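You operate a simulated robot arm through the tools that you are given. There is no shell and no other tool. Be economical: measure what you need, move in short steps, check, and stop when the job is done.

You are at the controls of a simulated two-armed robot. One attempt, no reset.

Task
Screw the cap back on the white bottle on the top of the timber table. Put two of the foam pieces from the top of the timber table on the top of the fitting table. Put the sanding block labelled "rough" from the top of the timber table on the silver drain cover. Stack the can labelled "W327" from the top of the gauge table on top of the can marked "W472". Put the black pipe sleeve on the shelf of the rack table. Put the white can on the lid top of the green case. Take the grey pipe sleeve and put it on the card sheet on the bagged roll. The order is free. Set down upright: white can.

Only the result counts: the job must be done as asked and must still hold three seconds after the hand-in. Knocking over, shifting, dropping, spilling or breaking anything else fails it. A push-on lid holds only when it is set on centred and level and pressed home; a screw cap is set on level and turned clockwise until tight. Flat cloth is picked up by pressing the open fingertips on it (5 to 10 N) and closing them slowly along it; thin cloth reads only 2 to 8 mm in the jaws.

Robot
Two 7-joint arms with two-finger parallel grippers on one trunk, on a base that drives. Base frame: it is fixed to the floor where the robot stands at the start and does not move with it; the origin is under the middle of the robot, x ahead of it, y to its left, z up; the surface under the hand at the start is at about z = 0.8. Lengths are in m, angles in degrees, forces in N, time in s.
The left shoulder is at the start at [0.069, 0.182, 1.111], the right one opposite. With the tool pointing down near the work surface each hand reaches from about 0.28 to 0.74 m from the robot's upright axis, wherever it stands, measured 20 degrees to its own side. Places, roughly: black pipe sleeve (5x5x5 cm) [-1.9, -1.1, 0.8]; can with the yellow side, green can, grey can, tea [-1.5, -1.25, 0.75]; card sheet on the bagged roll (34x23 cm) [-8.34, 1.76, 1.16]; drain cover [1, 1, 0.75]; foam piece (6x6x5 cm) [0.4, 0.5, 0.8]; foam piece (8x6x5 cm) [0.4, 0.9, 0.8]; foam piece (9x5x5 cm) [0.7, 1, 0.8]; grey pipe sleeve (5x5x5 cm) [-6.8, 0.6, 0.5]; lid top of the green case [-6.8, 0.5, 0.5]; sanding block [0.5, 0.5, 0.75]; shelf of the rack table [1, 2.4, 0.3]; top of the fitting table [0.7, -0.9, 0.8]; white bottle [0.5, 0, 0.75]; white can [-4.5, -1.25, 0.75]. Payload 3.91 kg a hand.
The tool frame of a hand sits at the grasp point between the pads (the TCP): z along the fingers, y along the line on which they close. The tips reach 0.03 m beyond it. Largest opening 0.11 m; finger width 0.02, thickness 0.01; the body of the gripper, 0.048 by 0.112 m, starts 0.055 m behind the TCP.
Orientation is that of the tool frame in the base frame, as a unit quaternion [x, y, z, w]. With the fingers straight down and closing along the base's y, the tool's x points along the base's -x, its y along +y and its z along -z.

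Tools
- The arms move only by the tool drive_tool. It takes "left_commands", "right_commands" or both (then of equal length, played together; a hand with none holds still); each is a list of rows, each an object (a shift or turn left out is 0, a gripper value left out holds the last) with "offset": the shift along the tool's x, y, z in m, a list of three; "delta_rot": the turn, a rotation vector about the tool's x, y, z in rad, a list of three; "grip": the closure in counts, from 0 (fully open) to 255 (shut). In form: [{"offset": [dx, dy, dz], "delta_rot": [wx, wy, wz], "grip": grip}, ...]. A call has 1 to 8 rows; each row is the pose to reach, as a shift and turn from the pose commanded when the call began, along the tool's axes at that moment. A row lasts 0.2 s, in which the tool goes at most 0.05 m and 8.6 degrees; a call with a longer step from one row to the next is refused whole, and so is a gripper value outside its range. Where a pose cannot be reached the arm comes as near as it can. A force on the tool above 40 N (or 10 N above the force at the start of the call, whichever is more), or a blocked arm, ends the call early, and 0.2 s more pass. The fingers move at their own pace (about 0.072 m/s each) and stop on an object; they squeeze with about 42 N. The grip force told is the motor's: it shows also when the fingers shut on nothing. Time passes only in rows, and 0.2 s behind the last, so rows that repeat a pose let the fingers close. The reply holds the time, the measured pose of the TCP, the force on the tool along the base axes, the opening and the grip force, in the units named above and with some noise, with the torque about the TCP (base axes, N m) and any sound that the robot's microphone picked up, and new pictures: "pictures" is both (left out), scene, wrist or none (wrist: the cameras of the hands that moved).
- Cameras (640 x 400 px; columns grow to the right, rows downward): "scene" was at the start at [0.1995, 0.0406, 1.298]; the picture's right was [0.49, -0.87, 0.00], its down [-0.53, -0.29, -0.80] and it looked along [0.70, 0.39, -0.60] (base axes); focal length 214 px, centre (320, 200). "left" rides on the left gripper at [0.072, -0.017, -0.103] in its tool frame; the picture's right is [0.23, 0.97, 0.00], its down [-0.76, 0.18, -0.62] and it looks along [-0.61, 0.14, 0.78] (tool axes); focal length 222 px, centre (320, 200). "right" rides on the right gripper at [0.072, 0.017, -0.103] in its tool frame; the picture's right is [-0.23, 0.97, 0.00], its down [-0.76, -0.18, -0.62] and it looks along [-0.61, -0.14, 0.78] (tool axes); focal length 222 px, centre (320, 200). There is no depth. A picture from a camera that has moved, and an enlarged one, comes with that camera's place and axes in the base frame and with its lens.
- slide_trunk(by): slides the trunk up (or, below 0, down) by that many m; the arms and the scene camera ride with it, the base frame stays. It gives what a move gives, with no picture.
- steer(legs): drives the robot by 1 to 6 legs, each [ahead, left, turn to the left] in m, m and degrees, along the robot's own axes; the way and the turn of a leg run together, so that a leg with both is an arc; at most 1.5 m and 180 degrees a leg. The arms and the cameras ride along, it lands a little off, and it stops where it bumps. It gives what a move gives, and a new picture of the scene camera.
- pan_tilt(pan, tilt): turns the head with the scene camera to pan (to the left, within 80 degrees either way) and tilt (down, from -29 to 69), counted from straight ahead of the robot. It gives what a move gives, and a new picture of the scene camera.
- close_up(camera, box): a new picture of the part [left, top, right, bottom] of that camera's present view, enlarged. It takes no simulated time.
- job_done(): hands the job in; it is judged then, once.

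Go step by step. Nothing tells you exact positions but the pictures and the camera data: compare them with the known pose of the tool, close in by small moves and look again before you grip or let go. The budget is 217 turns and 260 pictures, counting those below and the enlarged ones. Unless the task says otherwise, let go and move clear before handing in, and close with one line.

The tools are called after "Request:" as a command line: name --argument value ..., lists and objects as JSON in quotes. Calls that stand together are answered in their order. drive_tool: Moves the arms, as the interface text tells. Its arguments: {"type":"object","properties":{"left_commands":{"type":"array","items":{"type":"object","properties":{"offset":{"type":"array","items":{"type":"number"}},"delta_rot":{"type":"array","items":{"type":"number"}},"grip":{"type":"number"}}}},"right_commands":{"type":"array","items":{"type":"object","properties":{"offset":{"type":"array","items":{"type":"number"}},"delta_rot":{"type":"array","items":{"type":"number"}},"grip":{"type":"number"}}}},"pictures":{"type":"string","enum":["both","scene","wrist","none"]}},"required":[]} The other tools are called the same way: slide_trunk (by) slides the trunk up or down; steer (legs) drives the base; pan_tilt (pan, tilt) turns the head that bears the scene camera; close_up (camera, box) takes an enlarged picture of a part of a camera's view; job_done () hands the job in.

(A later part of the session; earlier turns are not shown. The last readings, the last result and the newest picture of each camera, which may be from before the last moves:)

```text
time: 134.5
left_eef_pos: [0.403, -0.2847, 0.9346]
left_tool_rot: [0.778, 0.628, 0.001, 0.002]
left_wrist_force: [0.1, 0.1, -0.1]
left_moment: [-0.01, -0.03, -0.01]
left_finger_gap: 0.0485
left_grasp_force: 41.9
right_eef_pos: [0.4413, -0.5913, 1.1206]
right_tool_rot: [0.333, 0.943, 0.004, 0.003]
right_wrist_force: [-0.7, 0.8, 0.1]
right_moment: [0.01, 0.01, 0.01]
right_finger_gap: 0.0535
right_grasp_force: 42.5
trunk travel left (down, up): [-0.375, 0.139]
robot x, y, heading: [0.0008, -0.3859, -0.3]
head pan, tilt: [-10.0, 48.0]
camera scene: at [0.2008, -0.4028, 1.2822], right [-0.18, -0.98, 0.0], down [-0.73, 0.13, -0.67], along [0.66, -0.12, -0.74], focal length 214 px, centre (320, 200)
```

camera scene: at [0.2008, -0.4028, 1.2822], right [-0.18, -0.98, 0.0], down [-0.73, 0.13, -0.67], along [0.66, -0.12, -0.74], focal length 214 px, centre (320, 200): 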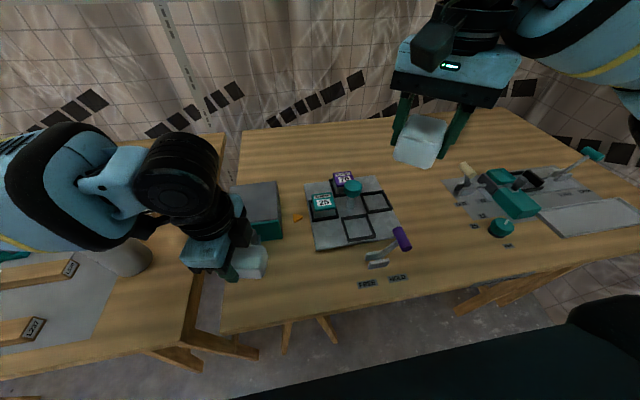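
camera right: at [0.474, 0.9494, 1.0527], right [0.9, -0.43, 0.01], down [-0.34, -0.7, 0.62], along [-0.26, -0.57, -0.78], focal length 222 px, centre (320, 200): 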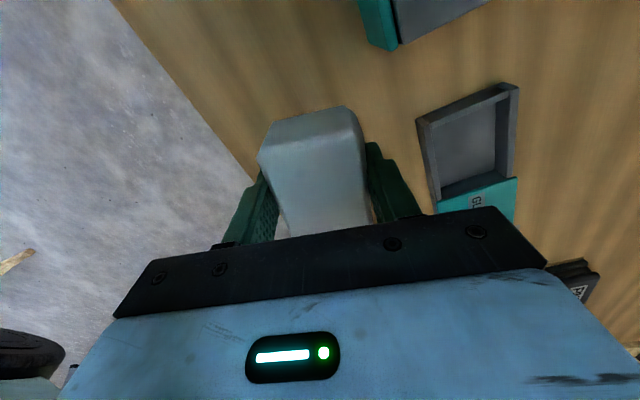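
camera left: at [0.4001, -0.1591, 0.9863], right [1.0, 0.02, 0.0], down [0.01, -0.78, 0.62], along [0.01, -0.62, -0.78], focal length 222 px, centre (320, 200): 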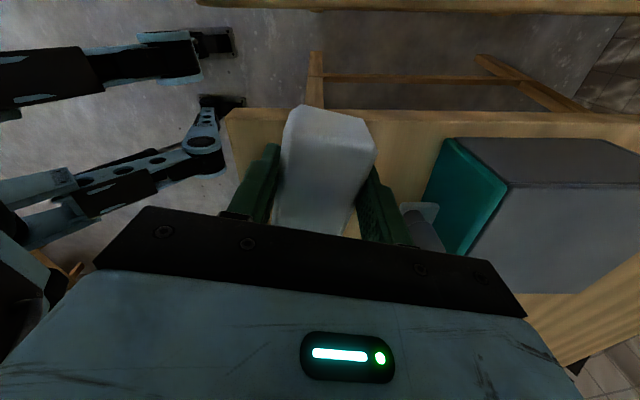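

Now over the spot. I lower the foam, slightly nearer to stay clear of the knob.

Request:
drive_tool --left_commands '[{"offset": [-0.002, -0.013, 0.04]}, {"offset": [-0.002, -0.013, 0.075]}, {"offset": [-0.002, -0.013, 0.088]}, {"offset": [-0.002, -0.013, 0.093]}, {"offset": [-0.002, -0.013, 0.093]}]' --pictures "wrist"

```text
time: 135.7
left_eef_pos: [0.3913, -0.2824, 0.8421]
left_tool_rot: [0.778, 0.628, 0.001, 0.001]
left_wrist_force: [1.0, -0.2, 0.3]
left_moment: [-0.02, 0.04, 0.01]
left_finger_gap: 0.0482
left_grasp_force: 42.3
right_eef_pos: [0.4414, -0.5912, 1.1205]
right_tool_rot: [0.333, 0.943, 0.005, 0.003]
right_wrist_force: [0.7, -0.3, 0.1]
right_moment: [0.04, 0.0, -0.01]
right_finger_gap: 0.0537
right_grasp_force: 42.4
trunk travel left (down, up): [-0.375, 0.139]
robot x, y, heading: [0.0016, -0.3853, -0.2]
head pan, tilt: [-10.0, 48.0]
camera left: at [0.3898, -0.2062, 0.944], right [1.0, 0.02, 0.0], down [0.01, -0.78, 0.63], along [0.01, -0.63, -0.78], focal length 222 px, centre (320, 200)
```

left: 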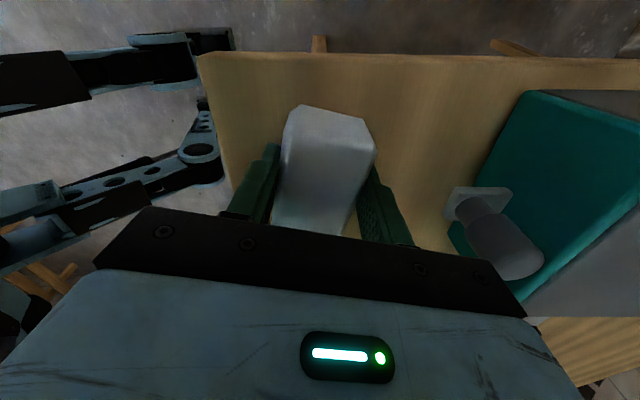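

Nearly touching. Lower 4 mm more, open, and rise.

Request:
drive_tool --left_commands '[{"offset": [0, 0, 0.003]}, {"offset": [0, 0, 0.004]}, {"offset": [0, 0, 0.004], "grip": 150}, {"offset": [0, 0, 0.004], "grip": 70}, {"offset": [0, 0, 0.004], "grip": 70}, {"offset": [0, 0, -0.04], "grip": 70}, {"offset": [0, 0, -0.09], "grip": 70}, {"offset": [0, 0, -0.14], "grip": 70}]' --pictures "wrist"

```text
time: 137.5
left_eef_pos: [0.3895, -0.2814, 0.9813]
left_tool_rot: [0.778, 0.628, 0.001, 0.001]
left_wrist_force: [-0.3, -0.2, 0.3]
left_moment: [0.02, -0.01, 0.0]
left_finger_gap: 0.0797
left_grasp_force: 0.1
right_eef_pos: [0.4409, -0.5906, 1.1215]
right_tool_rot: [0.334, 0.943, 0.005, 0.003]
right_wrist_force: [0.2, 0.2, -0.1]
right_moment: [-0.02, -0.03, -0.04]
right_finger_gap: 0.0535
right_grasp_force: 42.5
trunk travel left (down, up): [-0.375, 0.139]
robot x, y, heading: [-0.0004, -0.3879, -0.4]
head pan, tilt: [-10.0, 48.0]
camera left: at [0.3884, -0.2055, 1.0847], right [1.0, 0.02, 0.0], down [0.01, -0.78, 0.62], along [0.01, -0.62, -0.78], focal length 222 px, centre (320, 200)
```

left: 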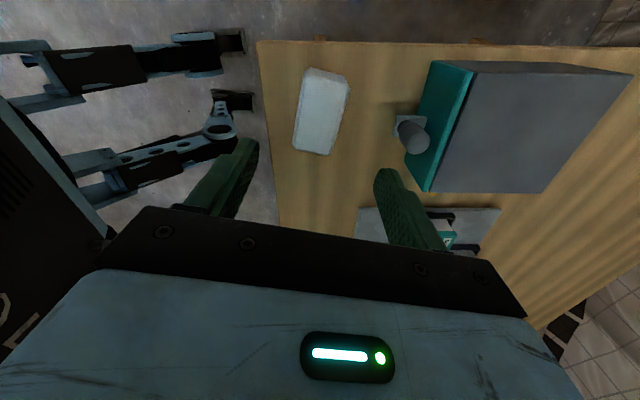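

Foam C is down on the fitting table. I raise the left hand, sidestep left 6 cm, and bring the right hand over its spot.

Request:
drive_tool --left_commands '[{"offset": [0, 0, -0.05]}, {"offset": [0, 0, -0.1]}, {"offset": [0, 0, -0.13]}]' --pictures "none"

Request:
steer --legs '[[0, 0.06, 0]]'

Request:
drive_tool --right_commands '[{"offset": [0.03, 0.02, 0]}, {"offset": [0.06, 0.04, 0]}, {"offset": [0.094, 0.052, 0]}, {"offset": [0.094, 0.052, 0.05]}, {"offset": [0.094, 0.052, 0.1]}, {"offset": [0.094, 0.052, 0.15]}, {"offset": [0.094, 0.052, 0.2]}, {"offset": [0.094, 0.052, 0.22]}]' --pictures "both"

```text
time: 138.3
left_eef_pos: [0.3907, -0.2768, 1.113]
left_tool_rot: [0.778, 0.628, 0.002, 0.001]
left_wrist_force: [-0.5, -0.2, 0.0]
left_moment: [0.03, 0.01, -0.03]
left_finger_gap: 0.0798
left_grasp_force: 0.1
left hand out of reach, approached as far as the arm can: row 3
right_eef_pos: [0.4406, -0.5907, 1.1196]
right_tool_rot: [0.334, 0.943, 0.005, 0.002]
right_wrist_force: [-0.4, -0.8, 0.0]
right_moment: [0.0, -0.02, 0.01]
right_finger_gap: 0.0533
right_grasp_force: 41.8
trunk travel left (down, up): [-0.375, 0.139]
robot x, y, heading: [0.0006, -0.3851, -0.3]
head pan, tilt: [-10.0, 48.0]
```

```text
time: 139.5
left_eef_pos: [0.3921, -0.2167, 1.1135]
left_tool_rot: [0.779, 0.627, 0.001, 0.002]
left_wrist_force: [-0.1, 0.8, 0.5]
left_moment: [0.03, -0.02, 0.01]
left_finger_gap: 0.08
left_grasp_force: 0.0
right_eef_pos: [0.4412, -0.533, 1.1208]
right_tool_rot: [0.333, 0.943, 0.005, 0.003]
right_wrist_force: [-0.2, -0.7, -0.5]
right_moment: [-0.03, 0.01, 0.01]
right_finger_gap: 0.0539
right_grasp_force: 42.4
trunk travel left (down, up): [-0.375, 0.139]
robot x, y, heading: [0.0002, -0.3287, -0.1]
head pan, tilt: [-10.0, 48.0]
camera scene: at [0.2012, -0.3437, 1.2822], right [-0.18, -0.98, 0.0], down [-0.73, 0.13, -0.67], along [0.66, -0.12, -0.74], focal length 214 px, centre (320, 200)
```

scene: 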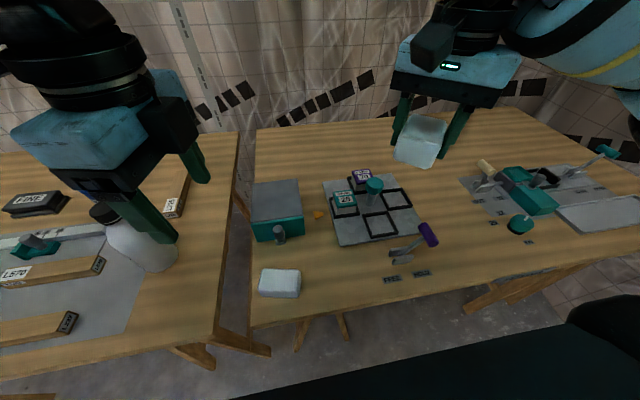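

```text
time: 141.3
left_eef_pos: [0.3926, -0.2173, 1.1131]
left_tool_rot: [0.779, 0.628, 0.0, 0.002]
left_wrist_force: [-0.5, -0.6, -0.7]
left_moment: [0.02, 0.01, 0.02]
left_finger_gap: 0.08
left_grasp_force: 0.1
right_eef_pos: [0.4032, -0.4296, 0.9025]
right_tool_rot: [0.334, 0.943, 0.004, 0.003]
right_wrist_force: [0.2, -0.6, 0.1]
right_moment: [-0.01, -0.02, -0.02]
right_finger_gap: 0.0535
right_grasp_force: 41.6
trunk travel left (down, up): [-0.375, 0.139]
robot x, y, heading: [-0.0026, -0.3285, -0.2]
head pan, tilt: [-10.0, 48.0]
camera scene: at [0.2011, -0.3439, 1.2822], right [-0.18, -0.98, 0.0], down [-0.73, 0.13, -0.67], along [0.66, -0.12, -0.74], focal length 214 px, centre (320, 200)
camera right: at [0.3573, -0.3716, 1.0067], right [0.79, 0.61, 0.01], down [0.48, -0.62, 0.62], along [0.39, -0.49, -0.78], focal length 222 px, centre (320, 200)
```

scene: 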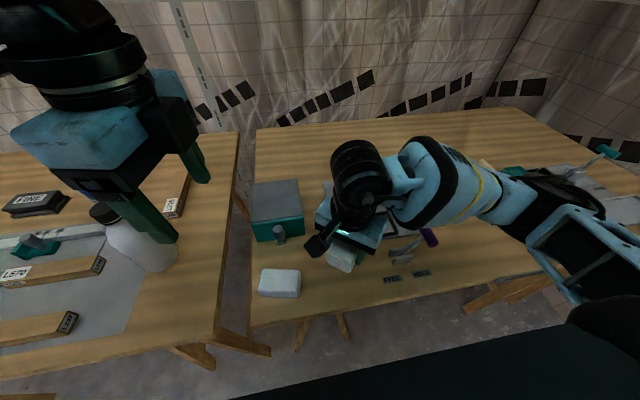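
right: 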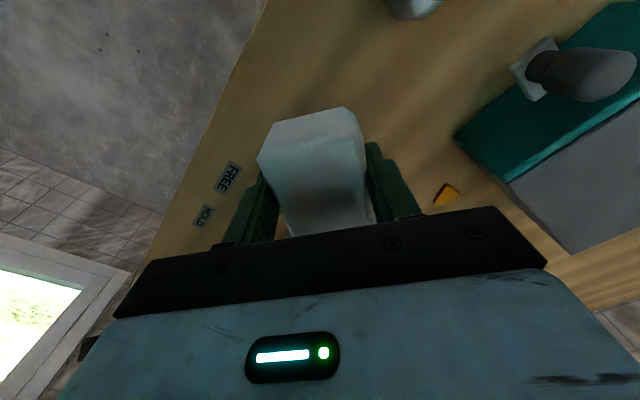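

Clear. I lower to the table, open, and rise.

Request:
drive_tool --right_commands '[{"offset": [0, 0, 0.04]}, {"offset": [0, 0, 0.057]}, {"offset": [0, 0, 0.064]}, {"offset": [0, 0, 0.064], "grip": 150}, {"offset": [0, 0, 0.064], "grip": 70}, {"offset": [0, 0, 0.03], "grip": 70}, {"offset": [0, 0, -0.02], "grip": 70}, {"offset": [0, 0, -0.07], "grip": 70}]' --pictures "none"

Request:
drive_tool --right_commands '[{"offset": [0, 0, -0.05]}, {"offset": [0, 0, -0.1]}, {"offset": [0, 0, -0.14]}]' --pictures "scene"

```text
time: 143.1
left_eef_pos: [0.3932, -0.2177, 1.115]
left_tool_rot: [0.778, 0.628, 0.001, 0.001]
left_wrist_force: [0.5, 0.1, -0.4]
left_moment: [0.04, 0.01, -0.02]
left_finger_gap: 0.0799
left_grasp_force: 0.0
right_eef_pos: [0.401, -0.4315, 0.9703]
right_tool_rot: [0.333, 0.943, 0.004, 0.003]
right_wrist_force: [0.0, -0.9, -0.3]
right_moment: [-0.01, -0.03, -0.01]
right_finger_gap: 0.0794
right_grasp_force: 0.0
trunk travel left (down, up): [-0.375, 0.139]
robot x, y, heading: [0.0027, -0.3299, -0.3]
head pan, tilt: [-10.0, 48.0]
```

```text
time: 143.9
left_eef_pos: [0.3926, -0.2179, 1.1127]
left_tool_rot: [0.778, 0.628, 0.002, 0.001]
left_wrist_force: [0.6, -0.4, 0.0]
left_moment: [0.0, -0.03, 0.0]
left_finger_gap: 0.0797
left_grasp_force: 0.1
right_eef_pos: [0.4008, -0.4341, 1.1127]
right_tool_rot: [0.332, 0.943, 0.004, 0.003]
right_wrist_force: [0.0, -0.7, 0.3]
right_moment: [0.0, 0.02, -0.02]
right_finger_gap: 0.0796
right_grasp_force: 0.0
trunk travel left (down, up): [-0.375, 0.139]
robot x, y, heading: [-0.001, -0.3279, -0.3]
head pan, tilt: [-10.0, 48.0]
camera scene: at [0.2007, -0.3435, 1.2823], right [-0.18, -0.98, 0.0], down [-0.73, 0.13, -0.67], along [0.66, -0.12, -0.74], focal length 214 px, centre (320, 200)
```

scene: 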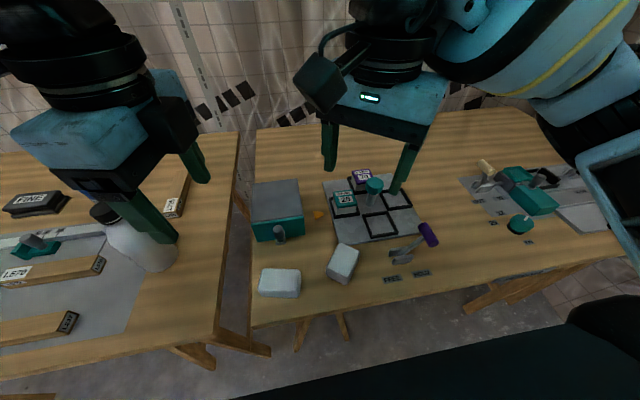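

Both foams sit on the fitting table. Next the gauge table behind-right: I back off and turn toward it, looking before going on.

Request:
steer --legs '[[-0.5, 0.1, 0], [0, 0, -110]]'

Request:
pan_tilt --pan 0 --tilt 20

```text
time: 151.5
left_eef_pos: [-0.5287, -0.6338, 1.1123]
left_tool_rot: [0.96, -0.278, -0.001, 0.001]
left_wrist_force: [-0.5, 0.5, 0.0]
left_moment: [-0.02, 0.02, 0.01]
left_finger_gap: 0.0798
left_grasp_force: 0.1
right_eef_pos: [-0.7342, -0.5675, 1.1115]
right_tool_rot: [0.964, 0.267, 0.0, 0.005]
right_wrist_force: [1.0, -0.7, 0.7]
right_moment: [0.02, 0.0, 0.0]
right_finger_gap: 0.0797
right_grasp_force: 0.1
trunk travel left (down, up): [-0.375, 0.139]
robot x, y, heading: [-0.4957, -0.2261, -110.5]
head pan, tilt: [-10.0, 48.0]
camera scene: at [-0.5789, -0.4129, 1.2822], right [-0.86, 0.51, 0.0], down [0.38, 0.64, -0.67], along [-0.34, -0.58, -0.74], focal length 214 px, centre (320, 200)
```

scene: 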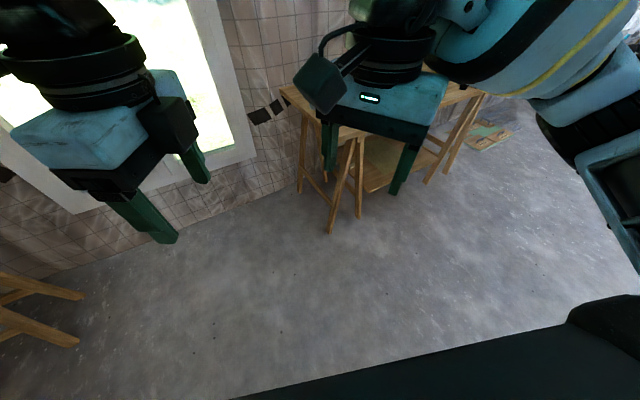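

```text
time: 152.4
left_eef_pos: [-0.5271, -0.6351, 1.1131]
left_tool_rot: [0.961, -0.278, 0.0, 0.002]
left_wrist_force: [0.7, 0.1, -0.2]
left_moment: [0.04, 0.0, -0.01]
left_finger_gap: 0.0796
left_grasp_force: 0.0
right_eef_pos: [-0.7335, -0.5682, 1.1112]
right_tool_rot: [0.963, 0.268, 0.001, 0.006]
right_wrist_force: [-0.2, 1.6, 0.9]
right_moment: [0.0, 0.0, -0.01]
right_finger_gap: 0.0796
right_grasp_force: 0.0
trunk travel left (down, up): [-0.375, 0.139]
robot x, y, heading: [-0.4954, -0.2247, -110.4]
head pan, tilt: [0.0, 20.0]
camera scene: at [-0.5716, -0.4323, 1.325], right [-0.94, 0.35, 0.0], down [0.12, 0.32, -0.94], along [-0.33, -0.88, -0.34], focal length 214 px, centre (320, 200)
```

scene: 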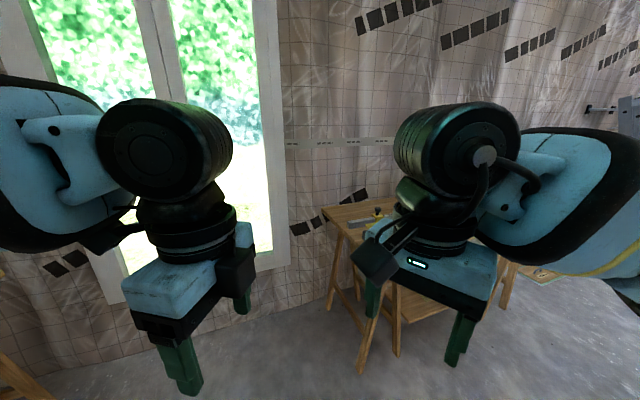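

The gauge table's front edge is near y = -1.0, spanning x ≈ -1.05 westwards. I turn to face it and sidestep over.

Request:
steer --legs '[[0, 0, 20.4], [0, -1.05, 0], [0.3, 0, 0]]'

Request:
pan_tilt --pan 0 --tilt 45

```text
time: 164.8
left_eef_pos: [-1.4447, -0.9181, 1.1124]
left_tool_rot: [0.995, -0.102, 0.0, 0.002]
left_wrist_force: [-0.3, -0.4, -0.5]
left_moment: [0.0, 0.01, -0.05]
left_finger_gap: 0.08
left_grasp_force: 0.0
right_eef_pos: [-1.6607, -0.9304, 1.1112]
right_tool_rot: [0.9, 0.436, 0.002, 0.005]
right_wrist_force: [0.3, -0.6, -0.1]
right_moment: [0.01, 0.01, -0.02]
right_finger_gap: 0.08
right_grasp_force: 0.1
trunk travel left (down, up): [-0.375, 0.139]
robot x, y, heading: [-1.5601, -0.5258, -89.4]
head pan, tilt: [0.0, 20.0]
camera scene: at [-1.5574, -0.7455, 1.325], right [-1.0, 0.0, 0.0], down [0.0, 0.34, -0.94], along [0.0, -0.94, -0.34], focal length 214 px, centre (320, 200)
```

scene: 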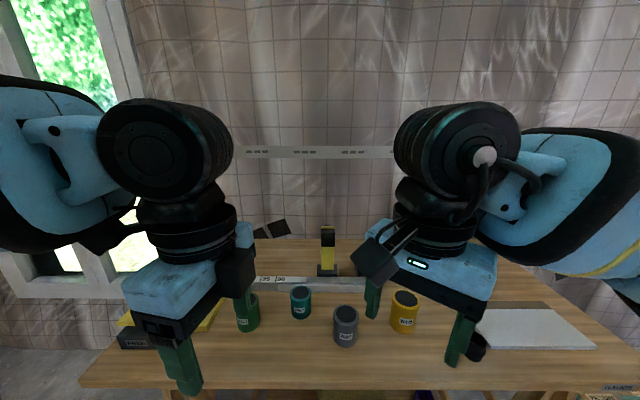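

```text
time: 165.7
left_eef_pos: [-1.4447, -0.9181, 1.113]
left_tool_rot: [0.995, -0.101, 0.0, 0.002]
left_wrist_force: [0.5, -0.2, -0.1]
left_moment: [-0.01, -0.01, 0.0]
left_finger_gap: 0.0798
left_grasp_force: 0.1
right_eef_pos: [-1.6604, -0.93, 1.1122]
right_tool_rot: [0.9, 0.436, 0.002, 0.005]
right_wrist_force: [0.7, 0.7, -0.3]
right_moment: [0.0, -0.04, -0.02]
right_finger_gap: 0.0798
right_grasp_force: 0.1
trunk travel left (down, up): [-0.375, 0.139]
robot x, y, heading: [-1.5548, -0.5255, -90.0]
head pan, tilt: [0.0, 45.0]
camera scene: at [-1.5575, -0.7333, 1.2864], right [-1.0, 0.0, 0.0], down [0.0, 0.71, -0.71], along [0.0, -0.71, -0.71], focal length 214 px, centre (320, 200)
```

scene: 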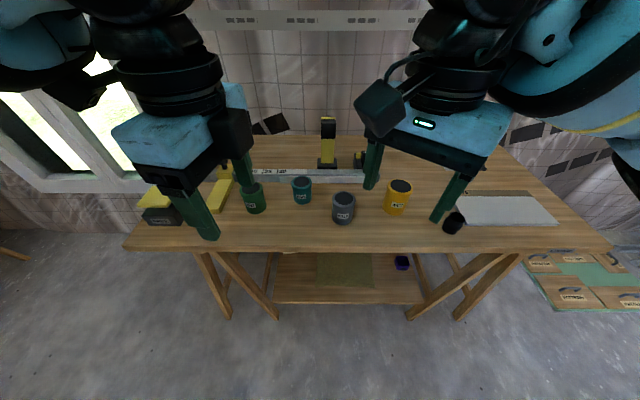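

Request:
close_up --camera "scene" --box '[220, 150, 480, 260]'

```text
2.46 times, centred on (350, 205) of scene
camera zoom: at [-1.5575, -0.7333, 1.2864], right [-1.0, 0.0, 0.0], down [0.0, 0.71, -0.71], along [0.0, -0.71, -0.71], focal length 528 px, centre (246, 188)
```

zoom: 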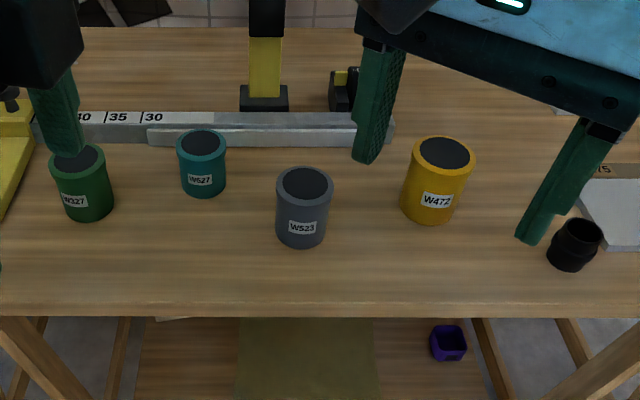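

W327 (green) ≈(-1.358, -1.203), W472 (yellow) ≈(-1.79, -1.203), tops ≈0.87; black sleeve ≈(-1.92, -1.105). I step closer and bring the left hand over W327.

Request:
steer --legs '[[0.15, 0, 0]]'

Request:
drive_tool --left_commands '[{"offset": [0.04, 0.02, 0], "grip": 0}, {"offset": [0.08, 0.05, 0]}, {"offset": [0.107, 0.09, 0]}, {"offset": [0.107, 0.113, 0.02]}, {"offset": [0.107, 0.113, 0.06]}]' --pictures "both"

```text
time: 167.0
left_eef_pos: [-1.4456, -1.0648, 1.1122]
left_tool_rot: [0.995, -0.101, -0.001, 0.001]
left_wrist_force: [-0.9, -0.1, -0.4]
left_moment: [0.01, 0.0, 0.0]
left_finger_gap: 0.0796
left_grasp_force: 0.1
right_eef_pos: [-1.6617, -1.0792, 1.112]
right_tool_rot: [0.901, 0.434, 0.002, 0.005]
right_wrist_force: [-0.1, -0.1, -0.1]
right_moment: [0.01, 0.0, -0.01]
right_finger_gap: 0.0799
right_grasp_force: 0.1
trunk travel left (down, up): [-0.375, 0.139]
robot x, y, heading: [-1.5566, -0.676, -89.8]
head pan, tilt: [0.0, 45.0]
camera scene: at [-1.5572, -0.8815, 1.2863], right [-1.0, 0.0, 0.0], down [0.0, 0.71, -0.71], along [0.0, -0.71, -0.71], focal length 214 px, centre (320, 200)
```

scene: 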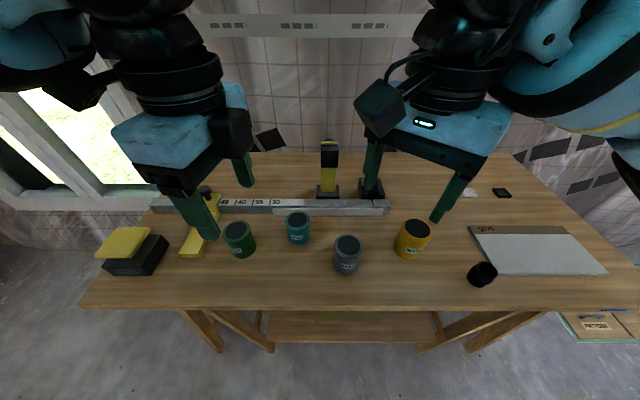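

```text
time: 168.2
left_eef_pos: [-1.3632, -1.1988, 1.0494]
left_tool_rot: [0.995, -0.103, 0.0, 0.002]
left_wrist_force: [-0.6, 0.2, 0.2]
left_moment: [0.02, 0.0, 0.01]
left_finger_gap: 0.1102
left_grasp_force: 0.1
right_eef_pos: [-1.6606, -1.0768, 1.1128]
right_tool_rot: [0.9, 0.435, 0.001, 0.005]
right_wrist_force: [-0.2, -0.6, 0.2]
right_moment: [-0.01, 0.01, -0.03]
right_finger_gap: 0.0799
right_grasp_force: 0.1
trunk travel left (down, up): [-0.375, 0.139]
robot x, y, heading: [-1.5577, -0.6742, -89.9]
head pan, tilt: [0.0, 45.0]
camera scene: at [-1.5569, -0.8811, 1.2863], right [-1.0, 0.0, 0.0], down [0.0, 0.71, -0.71], along [0.0, -0.71, -0.71], focal length 214 px, centre (320, 200)
camera left: at [-1.2883, -1.1946, 1.1536], right [0.02, -1.0, 0.0], down [-0.78, -0.02, 0.62], along [-0.62, -0.02, -0.78], focal length 222 px, centre (320, 200)
```

scene: 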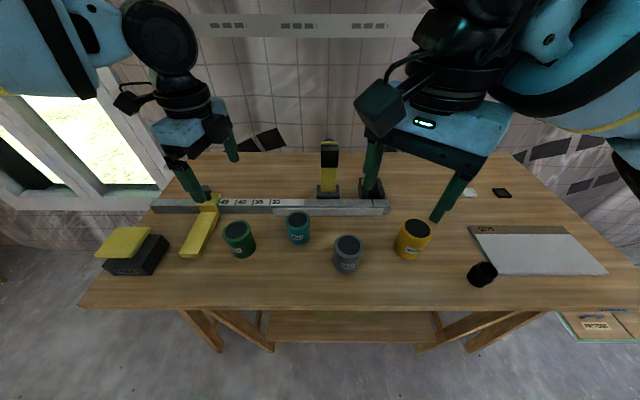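
left: 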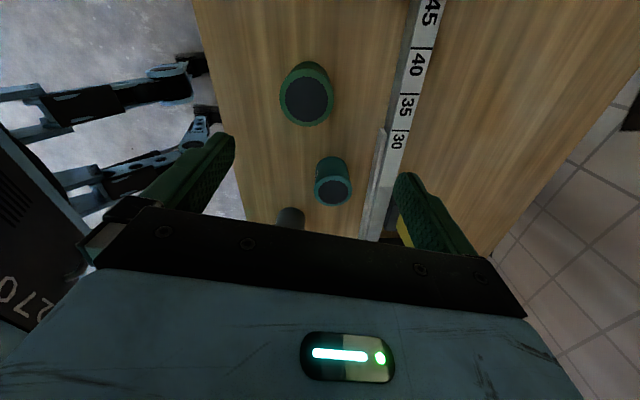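

Wrist view puts W327 at (-1.36, -1.183). I shift and lower to just above it for a check.

Request:
drive_tool --left_commands '[{"offset": [0, -0.0153, 0.04]}, {"offset": [0, -0.0153, 0.08]}, {"offset": [0, -0.0153, 0.11]}]' --pictures "wrist"

```text
time: 169.0
left_eef_pos: [-1.3619, -1.1832, 0.9426]
left_tool_rot: [0.995, -0.103, 0.0, 0.001]
left_wrist_force: [-0.5, 0.5, 0.1]
left_moment: [-0.01, 0.01, -0.01]
left_finger_gap: 0.1101
left_grasp_force: 0.0
right_eef_pos: [-1.6602, -1.0771, 1.1127]
right_tool_rot: [0.9, 0.435, 0.001, 0.005]
right_wrist_force: [-0.5, -0.5, 1.1]
right_moment: [0.01, 0.02, -0.01]
right_finger_gap: 0.0797
right_grasp_force: 0.1
trunk travel left (down, up): [-0.375, 0.139]
robot x, y, heading: [-1.5594, -0.6736, -89.8]
head pan, tilt: [0.0, 45.0]
camera left: at [-1.286, -1.1794, 1.0451], right [0.03, -1.0, 0.0], down [-0.78, -0.02, 0.62], along [-0.62, -0.02, -0.78], focal length 222 px, centre (320, 200)
```

left: 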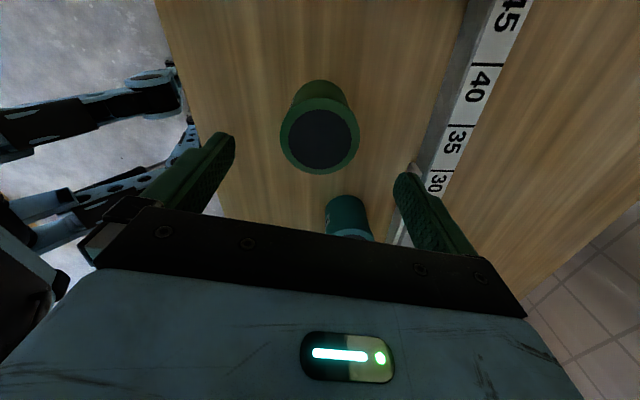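

Aligned. I lower to TCP 0.857, grip and lift.

Request:
drive_tool --left_commands '[{"offset": [0.001, -0.001, 0.04]}, {"offset": [0.001, -0.001, 0.075]}, {"offset": [0.001, -0.001, 0.0855]}, {"offset": [0.001, -0.001, 0.0855]}, {"offset": [0.001, -0.001, 0.0855], "grip": 255}, {"offset": [0.001, -0.001, 0.0855], "grip": 255}, {"offset": [0.001, -0.001, 0.0855], "grip": 255}]' --pictures "wrist"

```text
time: 170.6
left_eef_pos: [-1.359, -1.181, 0.8587]
left_tool_rot: [0.995, -0.101, 0.0, 0.002]
left_wrist_force: [-0.7, -1.7, 0.5]
left_moment: [0.03, 0.05, -0.02]
left_finger_gap: 0.0632
left_grasp_force: 41.7
right_eef_pos: [-1.66, -1.0773, 1.1117]
right_tool_rot: [0.9, 0.435, 0.001, 0.006]
right_wrist_force: [-0.2, -0.1, -0.2]
right_moment: [-0.02, 0.0, 0.02]
right_finger_gap: 0.0798
right_grasp_force: 0.1
trunk travel left (down, up): [-0.375, 0.139]
robot x, y, heading: [-1.5605, -0.674, -89.9]
head pan, tilt: [0.0, 45.0]
camera left: at [-1.2839, -1.1782, 0.9611], right [0.03, -1.0, 0.0], down [-0.78, -0.02, 0.62], along [-0.62, -0.02, -0.78], focal length 222 px, centre (320, 200)
```

left: 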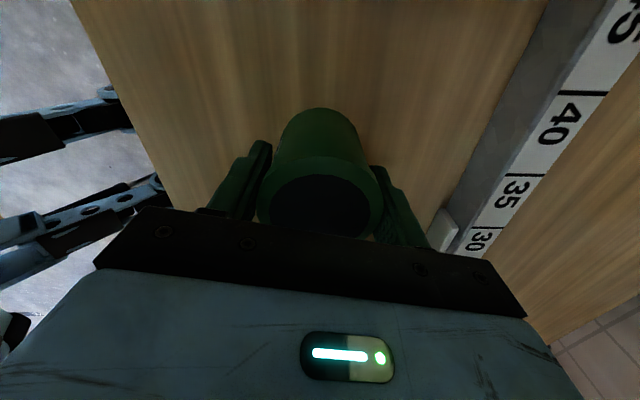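

Gripped (63 mm). Lift and drive right 43 cm toward W472.

Request:
drive_tool --left_commands '[{"offset": [0, 0, -0.05]}, {"offset": [0, 0, -0.1]}, {"offset": [0, 0, -0.15]}, {"offset": [0, 0, -0.16]}]' --pictures "none"

Request:
steer --legs '[[0, -0.38, 0]]'

Request:
close_up --camera "left" --box '[160, 0, 480, 260]'

```text
time: 171.6
left_eef_pos: [-1.3592, -1.1819, 1.0199]
left_tool_rot: [0.995, -0.102, -0.001, 0.002]
left_wrist_force: [0.7, 0.5, -1.8]
left_moment: [-0.01, -0.02, -0.02]
left_finger_gap: 0.0634
left_grasp_force: 42.4
right_eef_pos: [-1.6598, -1.0777, 1.1109]
right_tool_rot: [0.901, 0.435, 0.002, 0.006]
right_wrist_force: [0.1, 0.2, 0.4]
right_moment: [0.0, 0.01, -0.04]
right_finger_gap: 0.0795
right_grasp_force: 0.0
trunk travel left (down, up): [-0.375, 0.139]
robot x, y, heading: [-1.5535, -0.6712, -89.9]
head pan, tilt: [0.0, 45.0]
```

```text
time: 175.4
left_eef_pos: [-1.7319, -1.1827, 1.0195]
left_tool_rot: [0.995, -0.103, 0.0, 0.001]
left_wrist_force: [0.3, 0.5, -1.4]
left_moment: [0.01, 0.0, 0.04]
left_finger_gap: 0.0637
left_grasp_force: 41.5
right_eef_pos: [-2.0333, -1.0784, 1.1116]
right_tool_rot: [0.901, 0.434, 0.002, 0.005]
right_wrist_force: [-0.5, -0.6, 0.3]
right_moment: [0.0, -0.04, 0.01]
right_finger_gap: 0.0796
right_grasp_force: 0.1
trunk travel left (down, up): [-0.375, 0.139]
robot x, y, heading: [-1.9324, -0.6756, -89.9]
head pan, tilt: [0.0, 45.0]
camera scene: at [-1.9293, -0.8817, 1.2863], right [-1.0, 0.0, 0.0], down [0.0, 0.71, -0.71], along [0.0, -0.71, -0.71], focal length 214 px, centre (320, 200)
```

scene: 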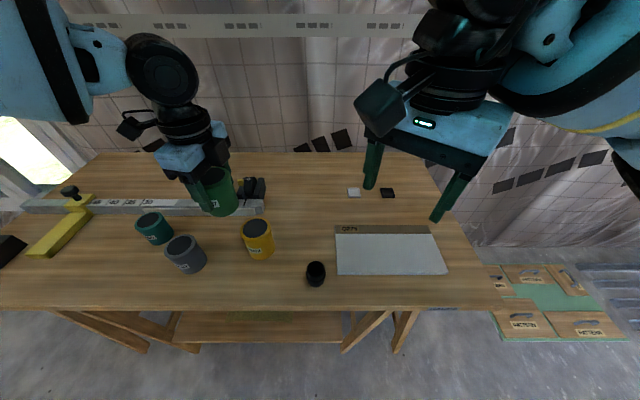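

```text
1.54 times, centred on (320, 130) of left
camera zoom: at [-1.6572, -1.1789, 1.1232], right [0.02, -1.0, 0.0], down [-0.78, -0.02, 0.62], along [-0.62, -0.02, -0.78], focal length 342 px, centre (320, 308)
```

zoom: 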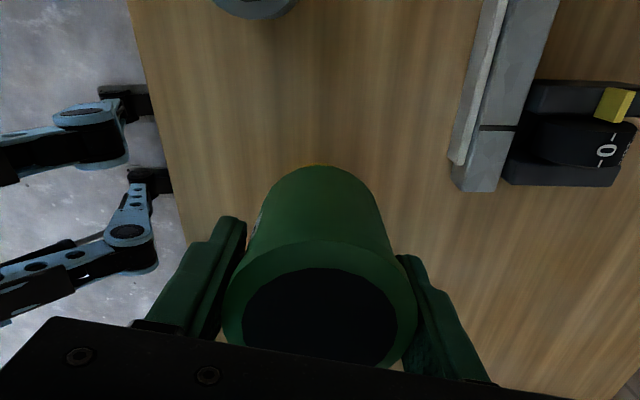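

W472 is hidden under the held can. I drive 11 cm further so the wrist camera sees it.

Request:
steer --legs '[[0, -0.12, 0]]'

Request:
close_up --camera "left" --box '[160, 0, 480, 260]'

```text
time: 177.2
left_eef_pos: [-1.8503, -1.1826, 1.0201]
left_tool_rot: [0.995, -0.103, 0.0, 0.002]
left_wrist_force: [-0.2, 0.1, -1.8]
left_moment: [-0.02, 0.0, -0.01]
left_finger_gap: 0.0633
left_grasp_force: 42.1
right_eef_pos: [-2.1524, -1.078, 1.1126]
right_tool_rot: [0.901, 0.434, 0.002, 0.005]
right_wrist_force: [-0.3, 0.0, -0.3]
right_moment: [-0.02, 0.0, -0.01]
right_finger_gap: 0.0798
right_grasp_force: 0.1
trunk travel left (down, up): [-0.375, 0.139]
robot x, y, heading: [-2.0505, -0.6768, -90.0]
head pan, tilt: [0.0, 45.0]
camera scene: at [-2.0484, -0.8817, 1.2863], right [-1.0, 0.0, 0.0], down [0.0, 0.71, -0.71], along [0.0, -0.71, -0.71], focal length 214 px, centre (320, 200)
```

scene: 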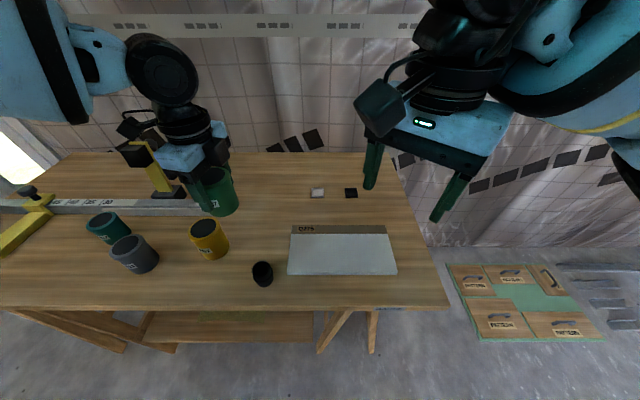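

```text
1.54 times, centred on (320, 130) of left
camera zoom: at [-1.7759, -1.1787, 1.1232], right [0.02, -1.0, 0.0], down [-0.78, -0.02, 0.62], along [-0.62, -0.02, -0.78], focal length 342 px, centre (320, 308)
```

zoom: 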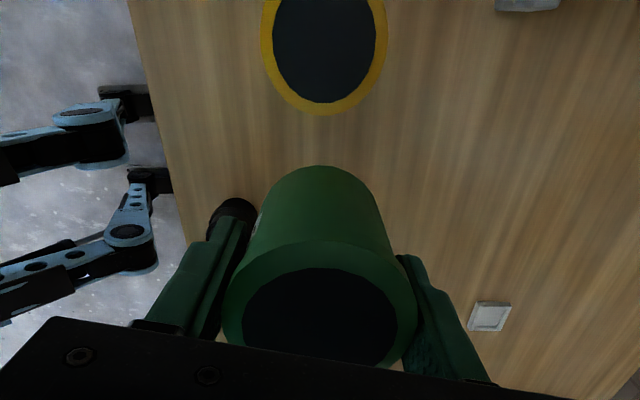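

W472's top centre measures (-1.777, -1.182). I move the held can over it and lower to ~1 cm above.

Request:
drive_tool --left_commands '[{"offset": [0.035, -0.007, 0]}, {"offset": [0.0693, -0.0145, 0]}, {"offset": [0.0693, -0.0145, 0.035]}, {"offset": [0.0693, -0.0145, 0.07]}, {"offset": [0.0693, -0.0145, 0.07]}]' --pictures "none"

Request:
close_up --camera "scene" --box '[150, 150, 290, 290]'

Request:
close_up --camera "left" --box '[200, 60, 440, 260]'

```text
time: 178.3
left_eef_pos: [-1.7795, -1.1827, 0.9486]
left_tool_rot: [0.995, -0.103, 0.0, 0.002]
left_wrist_force: [0.4, 0.1, -2.2]
left_moment: [-0.01, 0.01, -0.01]
left_finger_gap: 0.0633
left_grasp_force: 41.9
right_eef_pos: [-2.1521, -1.0775, 1.1125]
right_tool_rot: [0.901, 0.434, 0.001, 0.005]
right_wrist_force: [0.6, 0.1, -0.2]
right_moment: [0.03, -0.03, -0.01]
right_finger_gap: 0.0799
right_grasp_force: 0.1
trunk travel left (down, up): [-0.375, 0.139]
robot x, y, heading: [-2.0463, -0.6743, -90.2]
head pan, tilt: [0.0, 45.0]
```

```text
2.86 times, centred on (220, 220) of scene
camera zoom: at [-2.0484, -0.8814, 1.2864], right [-1.0, 0.0, 0.0], down [0.0, 0.71, -0.71], along [0.0, -0.71, -0.71], focal length 613 px, centre (606, 143)
```

zoom: 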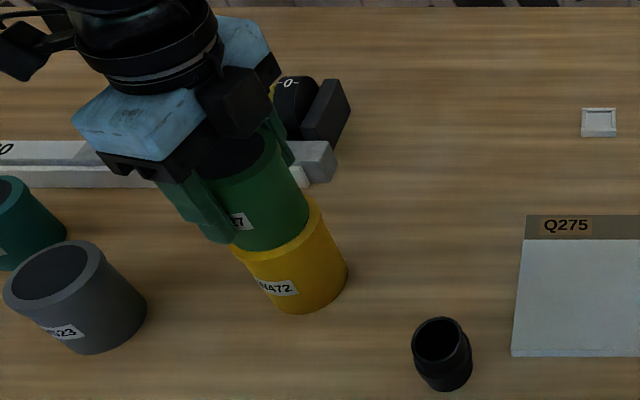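

```text
2.00 times, centred on (320, 160) of left
camera zoom: at [-1.7035, -1.1789, 1.0518], right [0.02, -1.0, 0.0], down [-0.78, -0.02, 0.62], along [-0.62, -0.02, -0.78], focal length 444 px, centre (320, 280)
```

zoom: 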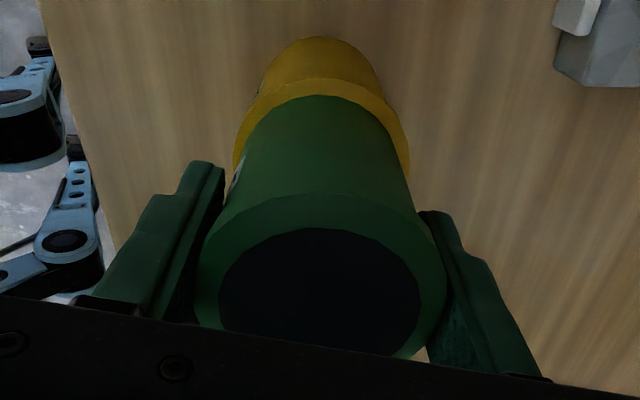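

Aligned. Lower gently to contact.

Request:
drive_tool --left_commands '[{"offset": [0, 0, 0.005]}, {"offset": [0, 0, 0.009]}, {"offset": [0, 0, 0.012]}, {"offset": [0, 0, 0.014]}]' --pictures "none"

Request:
close_up --camera "scene" --box '[150, 150, 290, 290]'

```text
time: 179.3
left_eef_pos: [-1.7802, -1.1817, 0.9389]
left_tool_rot: [0.995, -0.103, 0.0, 0.005]
left_wrist_force: [3.9, -1.3, 38.0]
left_moment: [0.2, 0.06, -0.04]
left_finger_gap: 0.0635
left_grasp_force: 42.3
right_eef_pos: [-2.1535, -1.0744, 1.1127]
right_tool_rot: [0.901, 0.435, 0.001, 0.007]
right_wrist_force: [-0.6, 0.2, -0.3]
right_moment: [-0.01, -0.02, 0.01]
right_finger_gap: 0.08
right_grasp_force: 0.0
trunk travel left (down, up): [-0.375, 0.139]
robot x, y, heading: [-2.0487, -0.6766, -90.0]
head pan, tilt: [0.0, 45.0]
```

```text
2.86 times, centred on (220, 220) of scene
camera zoom: at [-2.0492, -0.879, 1.2869], right [-1.0, 0.0, 0.0], down [0.0, 0.71, -0.71], along [0.0, -0.71, -0.71], focal length 613 px, centre (606, 143)
```

zoom: 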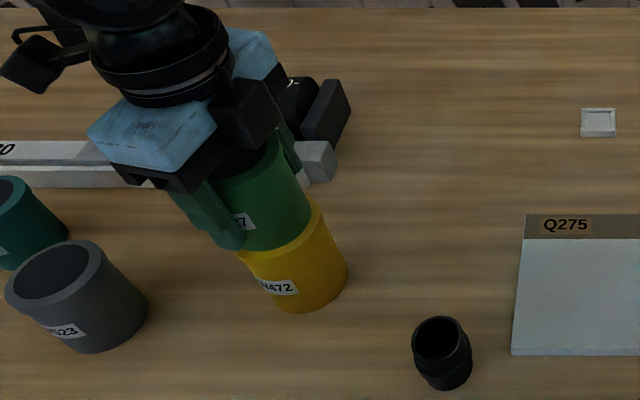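

Contact. Ease the load, open slowly, and rise.

Request:
drive_tool --left_commands '[{"offset": [0, 0, -0.004]}, {"offset": [0, 0, -0.004], "grip": 150}, {"offset": [0, 0, -0.004], "grip": 60}, {"offset": [0, 0, -0.004], "grip": 0}, {"offset": [0, 0, -0.004], "grip": 0}, {"offset": [0, 0, -0.05], "grip": 0}, {"offset": [0, 0, -0.1], "grip": 0}, {"offset": [0, 0, -0.13], "grip": 0}]' --pictures "none"

Request:
close_up --camera "scene" --box '[150, 150, 290, 290]'

Request:
close_up --camera "left" --box '[160, 0, 480, 260]'

```text
time: 181.2
left_eef_pos: [-1.7794, -1.1819, 1.0678]
left_tool_rot: [0.995, -0.104, 0.0, 0.001]
left_wrist_force: [0.7, -0.3, 0.7]
left_moment: [0.01, -0.01, -0.01]
left_finger_gap: 0.1099
left_grasp_force: 0.0
right_eef_pos: [-2.1515, -1.077, 1.1136]
right_tool_rot: [0.9, 0.435, 0.002, 0.006]
right_wrist_force: [-0.2, -0.4, -0.4]
right_moment: [0.01, 0.01, -0.01]
right_finger_gap: 0.0798
right_grasp_force: 0.0
trunk travel left (down, up): [-0.375, 0.139]
robot x, y, heading: [-2.0465, -0.6712, -90.2]
head pan, tilt: [0.0, 45.0]
```

```text
2.86 times, centred on (220, 220) of scene
camera zoom: at [-2.0483, -0.8812, 1.2864], right [-1.0, 0.0, 0.0], down [0.0, 0.71, -0.71], along [0.0, -0.71, -0.71], focal length 613 px, centre (606, 143)
```

zoom: 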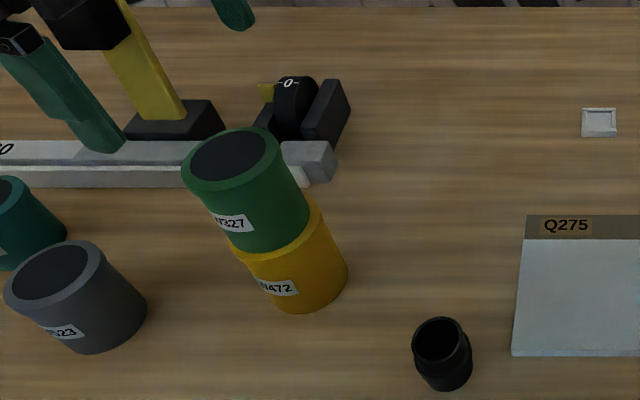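

```text
1.54 times, centred on (320, 130) of left
camera zoom: at [-1.7049, -1.1785, 1.17], right [0.02, -1.0, 0.0], down [-0.78, -0.02, 0.62], along [-0.62, -0.02, -0.78], focal length 342 px, centre (320, 308)
```

zoom: 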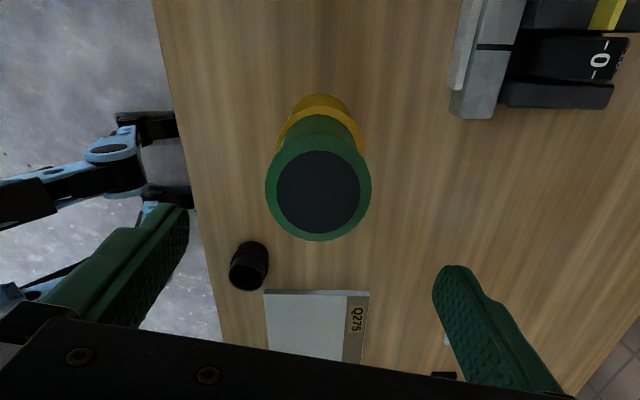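

Neatly stacked. Next the black sleeve with the right hand: I shift the base left so it lies on the right side.

Request:
drive_tool --left_commands '[{"offset": [0, 0, -0.04]}]' --pictures "none"

Request:
steer --legs '[[0, 0.24, 0]]'

Request:
close_up --camera "right" --box '[120, 0, 520, 260]'

```text
time: 181.6
left_eef_pos: [-1.7816, -1.1804, 1.1066]
left_tool_rot: [0.995, -0.102, 0.0, 0.002]
left_wrist_force: [-0.1, 0.5, -0.5]
left_moment: [-0.02, -0.03, -0.01]
left_finger_gap: 0.1102
left_grasp_force: 0.0
right_eef_pos: [-2.1522, -1.0764, 1.1138]
right_tool_rot: [0.901, 0.435, 0.001, 0.005]
right_wrist_force: [-0.9, 0.5, 0.1]
right_moment: [-0.02, 0.02, -0.01]
right_finger_gap: 0.0798
right_grasp_force: 0.1
trunk travel left (down, up): [-0.375, 0.139]
robot x, y, heading: [-2.0468, -0.6752, -90.1]
head pan, tilt: [0.0, 45.0]
```

```text
time: 184.2
left_eef_pos: [-1.5444, -1.1831, 1.1055]
left_tool_rot: [0.995, -0.104, 0.0, 0.002]
left_wrist_force: [0.3, -0.4, 1.0]
left_moment: [0.02, 0.04, 0.0]
left_finger_gap: 0.1096
left_grasp_force: 0.1
right_eef_pos: [-1.9159, -1.0773, 1.1124]
right_tool_rot: [0.901, 0.434, 0.002, 0.005]
right_wrist_force: [-1.2, 0.6, -0.1]
right_moment: [0.02, -0.02, -0.05]
right_finger_gap: 0.0795
right_grasp_force: 0.1
trunk travel left (down, up): [-0.375, 0.139]
robot x, y, heading: [-1.8134, -0.6724, -90.5]
head pan, tilt: [0.0, 45.0]
camera scene: at [-1.8117, -0.8816, 1.2864], right [-1.0, 0.0, 0.0], down [0.0, 0.71, -0.71], along [0.0, -0.71, -0.71], focal length 214 px, centre (320, 200)
```

scene: 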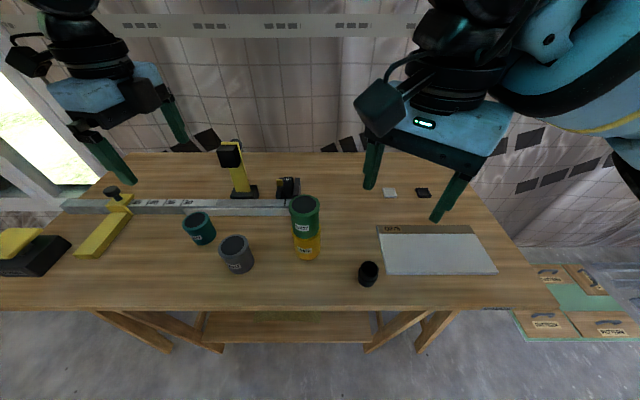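

```text
1.54 times, centred on (320, 130) of right
camera zoom: at [-1.8572, -1.0304, 1.2161], right [0.62, -0.79, 0.01], down [-0.62, -0.48, 0.62], along [-0.48, -0.39, -0.78], focal length 342 px, centre (320, 308)
```

zoom: 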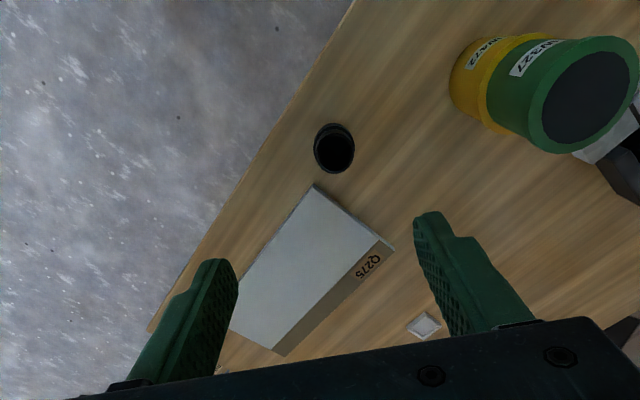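

Sleeve at (-1.918, -1.104). I bring the right hand down over it.

Request:
drive_tool --right_commands '[{"offset": [-0.0224, 0.0152, 0]}, {"offset": [-0.0224, 0.0152, 0.05]}, {"offset": [-0.0224, 0.0152, 0.1]}, {"offset": [-0.0224, 0.0152, 0.15]}, {"offset": [-0.0224, 0.0152, 0.2]}, {"offset": [-0.0224, 0.0152, 0.22]}]' --pictures "wrist"

```text
time: 185.6
left_eef_pos: [-1.5436, -1.1817, 1.105]
left_tool_rot: [0.995, -0.104, 0.0, 0.002]
left_wrist_force: [-0.6, 0.4, 0.4]
left_moment: [0.0, 0.01, 0.01]
left_finger_gap: 0.1102
left_grasp_force: 0.0
right_eef_pos: [-1.9169, -1.1046, 0.8921]
right_tool_rot: [0.901, 0.434, 0.002, 0.006]
right_wrist_force: [0.0, 0.7, -0.3]
right_moment: [0.0, 0.0, -0.04]
right_finger_gap: 0.0798
right_grasp_force: 0.0
trunk travel left (down, up): [-0.375, 0.139]
robot x, y, heading: [-1.8104, -0.6752, -90.1]
head pan, tilt: [0.0, 45.0]
camera right: at [-1.8584, -1.0584, 0.9965], right [0.62, -0.78, 0.01], down [-0.62, -0.48, 0.62], along [-0.48, -0.39, -0.78], focal length 222 px, centre (320, 200)
```

right: 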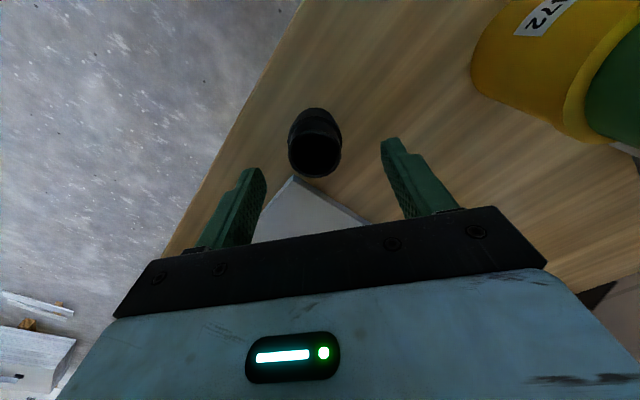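

Centred. Lower, grip, and lift.

Request:
drive_tool --right_commands '[{"offset": [0, 0, 0.035]}, {"offset": [0, 0, 0.054]}, {"offset": [0, 0, 0.054]}, {"offset": [0, 0, 0.054], "grip": 255}, {"offset": [0, 0, 0.054], "grip": 255}, {"offset": [0, 0, 0.054], "grip": 255}, {"offset": [0, 0, 0.01], "grip": 255}, {"offset": [0, 0, -0.04], "grip": 255}]' --pictures "wrist"

```text
time: 187.4
left_eef_pos: [-1.5443, -1.1833, 1.1065]
left_tool_rot: [0.995, -0.103, 0.0, 0.002]
left_wrist_force: [0.2, -0.7, -0.5]
left_moment: [-0.02, -0.02, 0.02]
left_finger_gap: 0.1101
left_grasp_force: 0.1
right_eef_pos: [-1.9186, -1.1023, 0.9329]
right_tool_rot: [0.901, 0.434, 0.001, 0.006]
right_wrist_force: [0.4, 0.0, -0.5]
right_moment: [0.0, -0.02, 0.01]
right_finger_gap: 0.0413
right_grasp_force: 42.0
trunk travel left (down, up): [-0.375, 0.139]
robot x, y, heading: [-1.8095, -0.6737, -90.2]
head pan, tilt: [0.0, 45.0]
camera right: at [-1.8593, -1.0563, 1.0364], right [0.62, -0.79, 0.01], down [-0.62, -0.48, 0.62], along [-0.48, -0.39, -0.78], focal length 222 px, centre (320, 200)
```

right: 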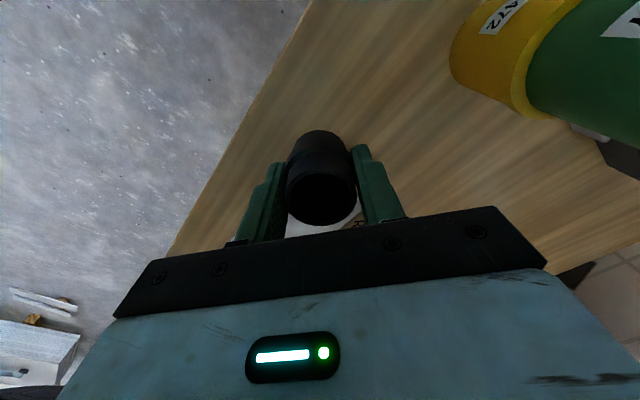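

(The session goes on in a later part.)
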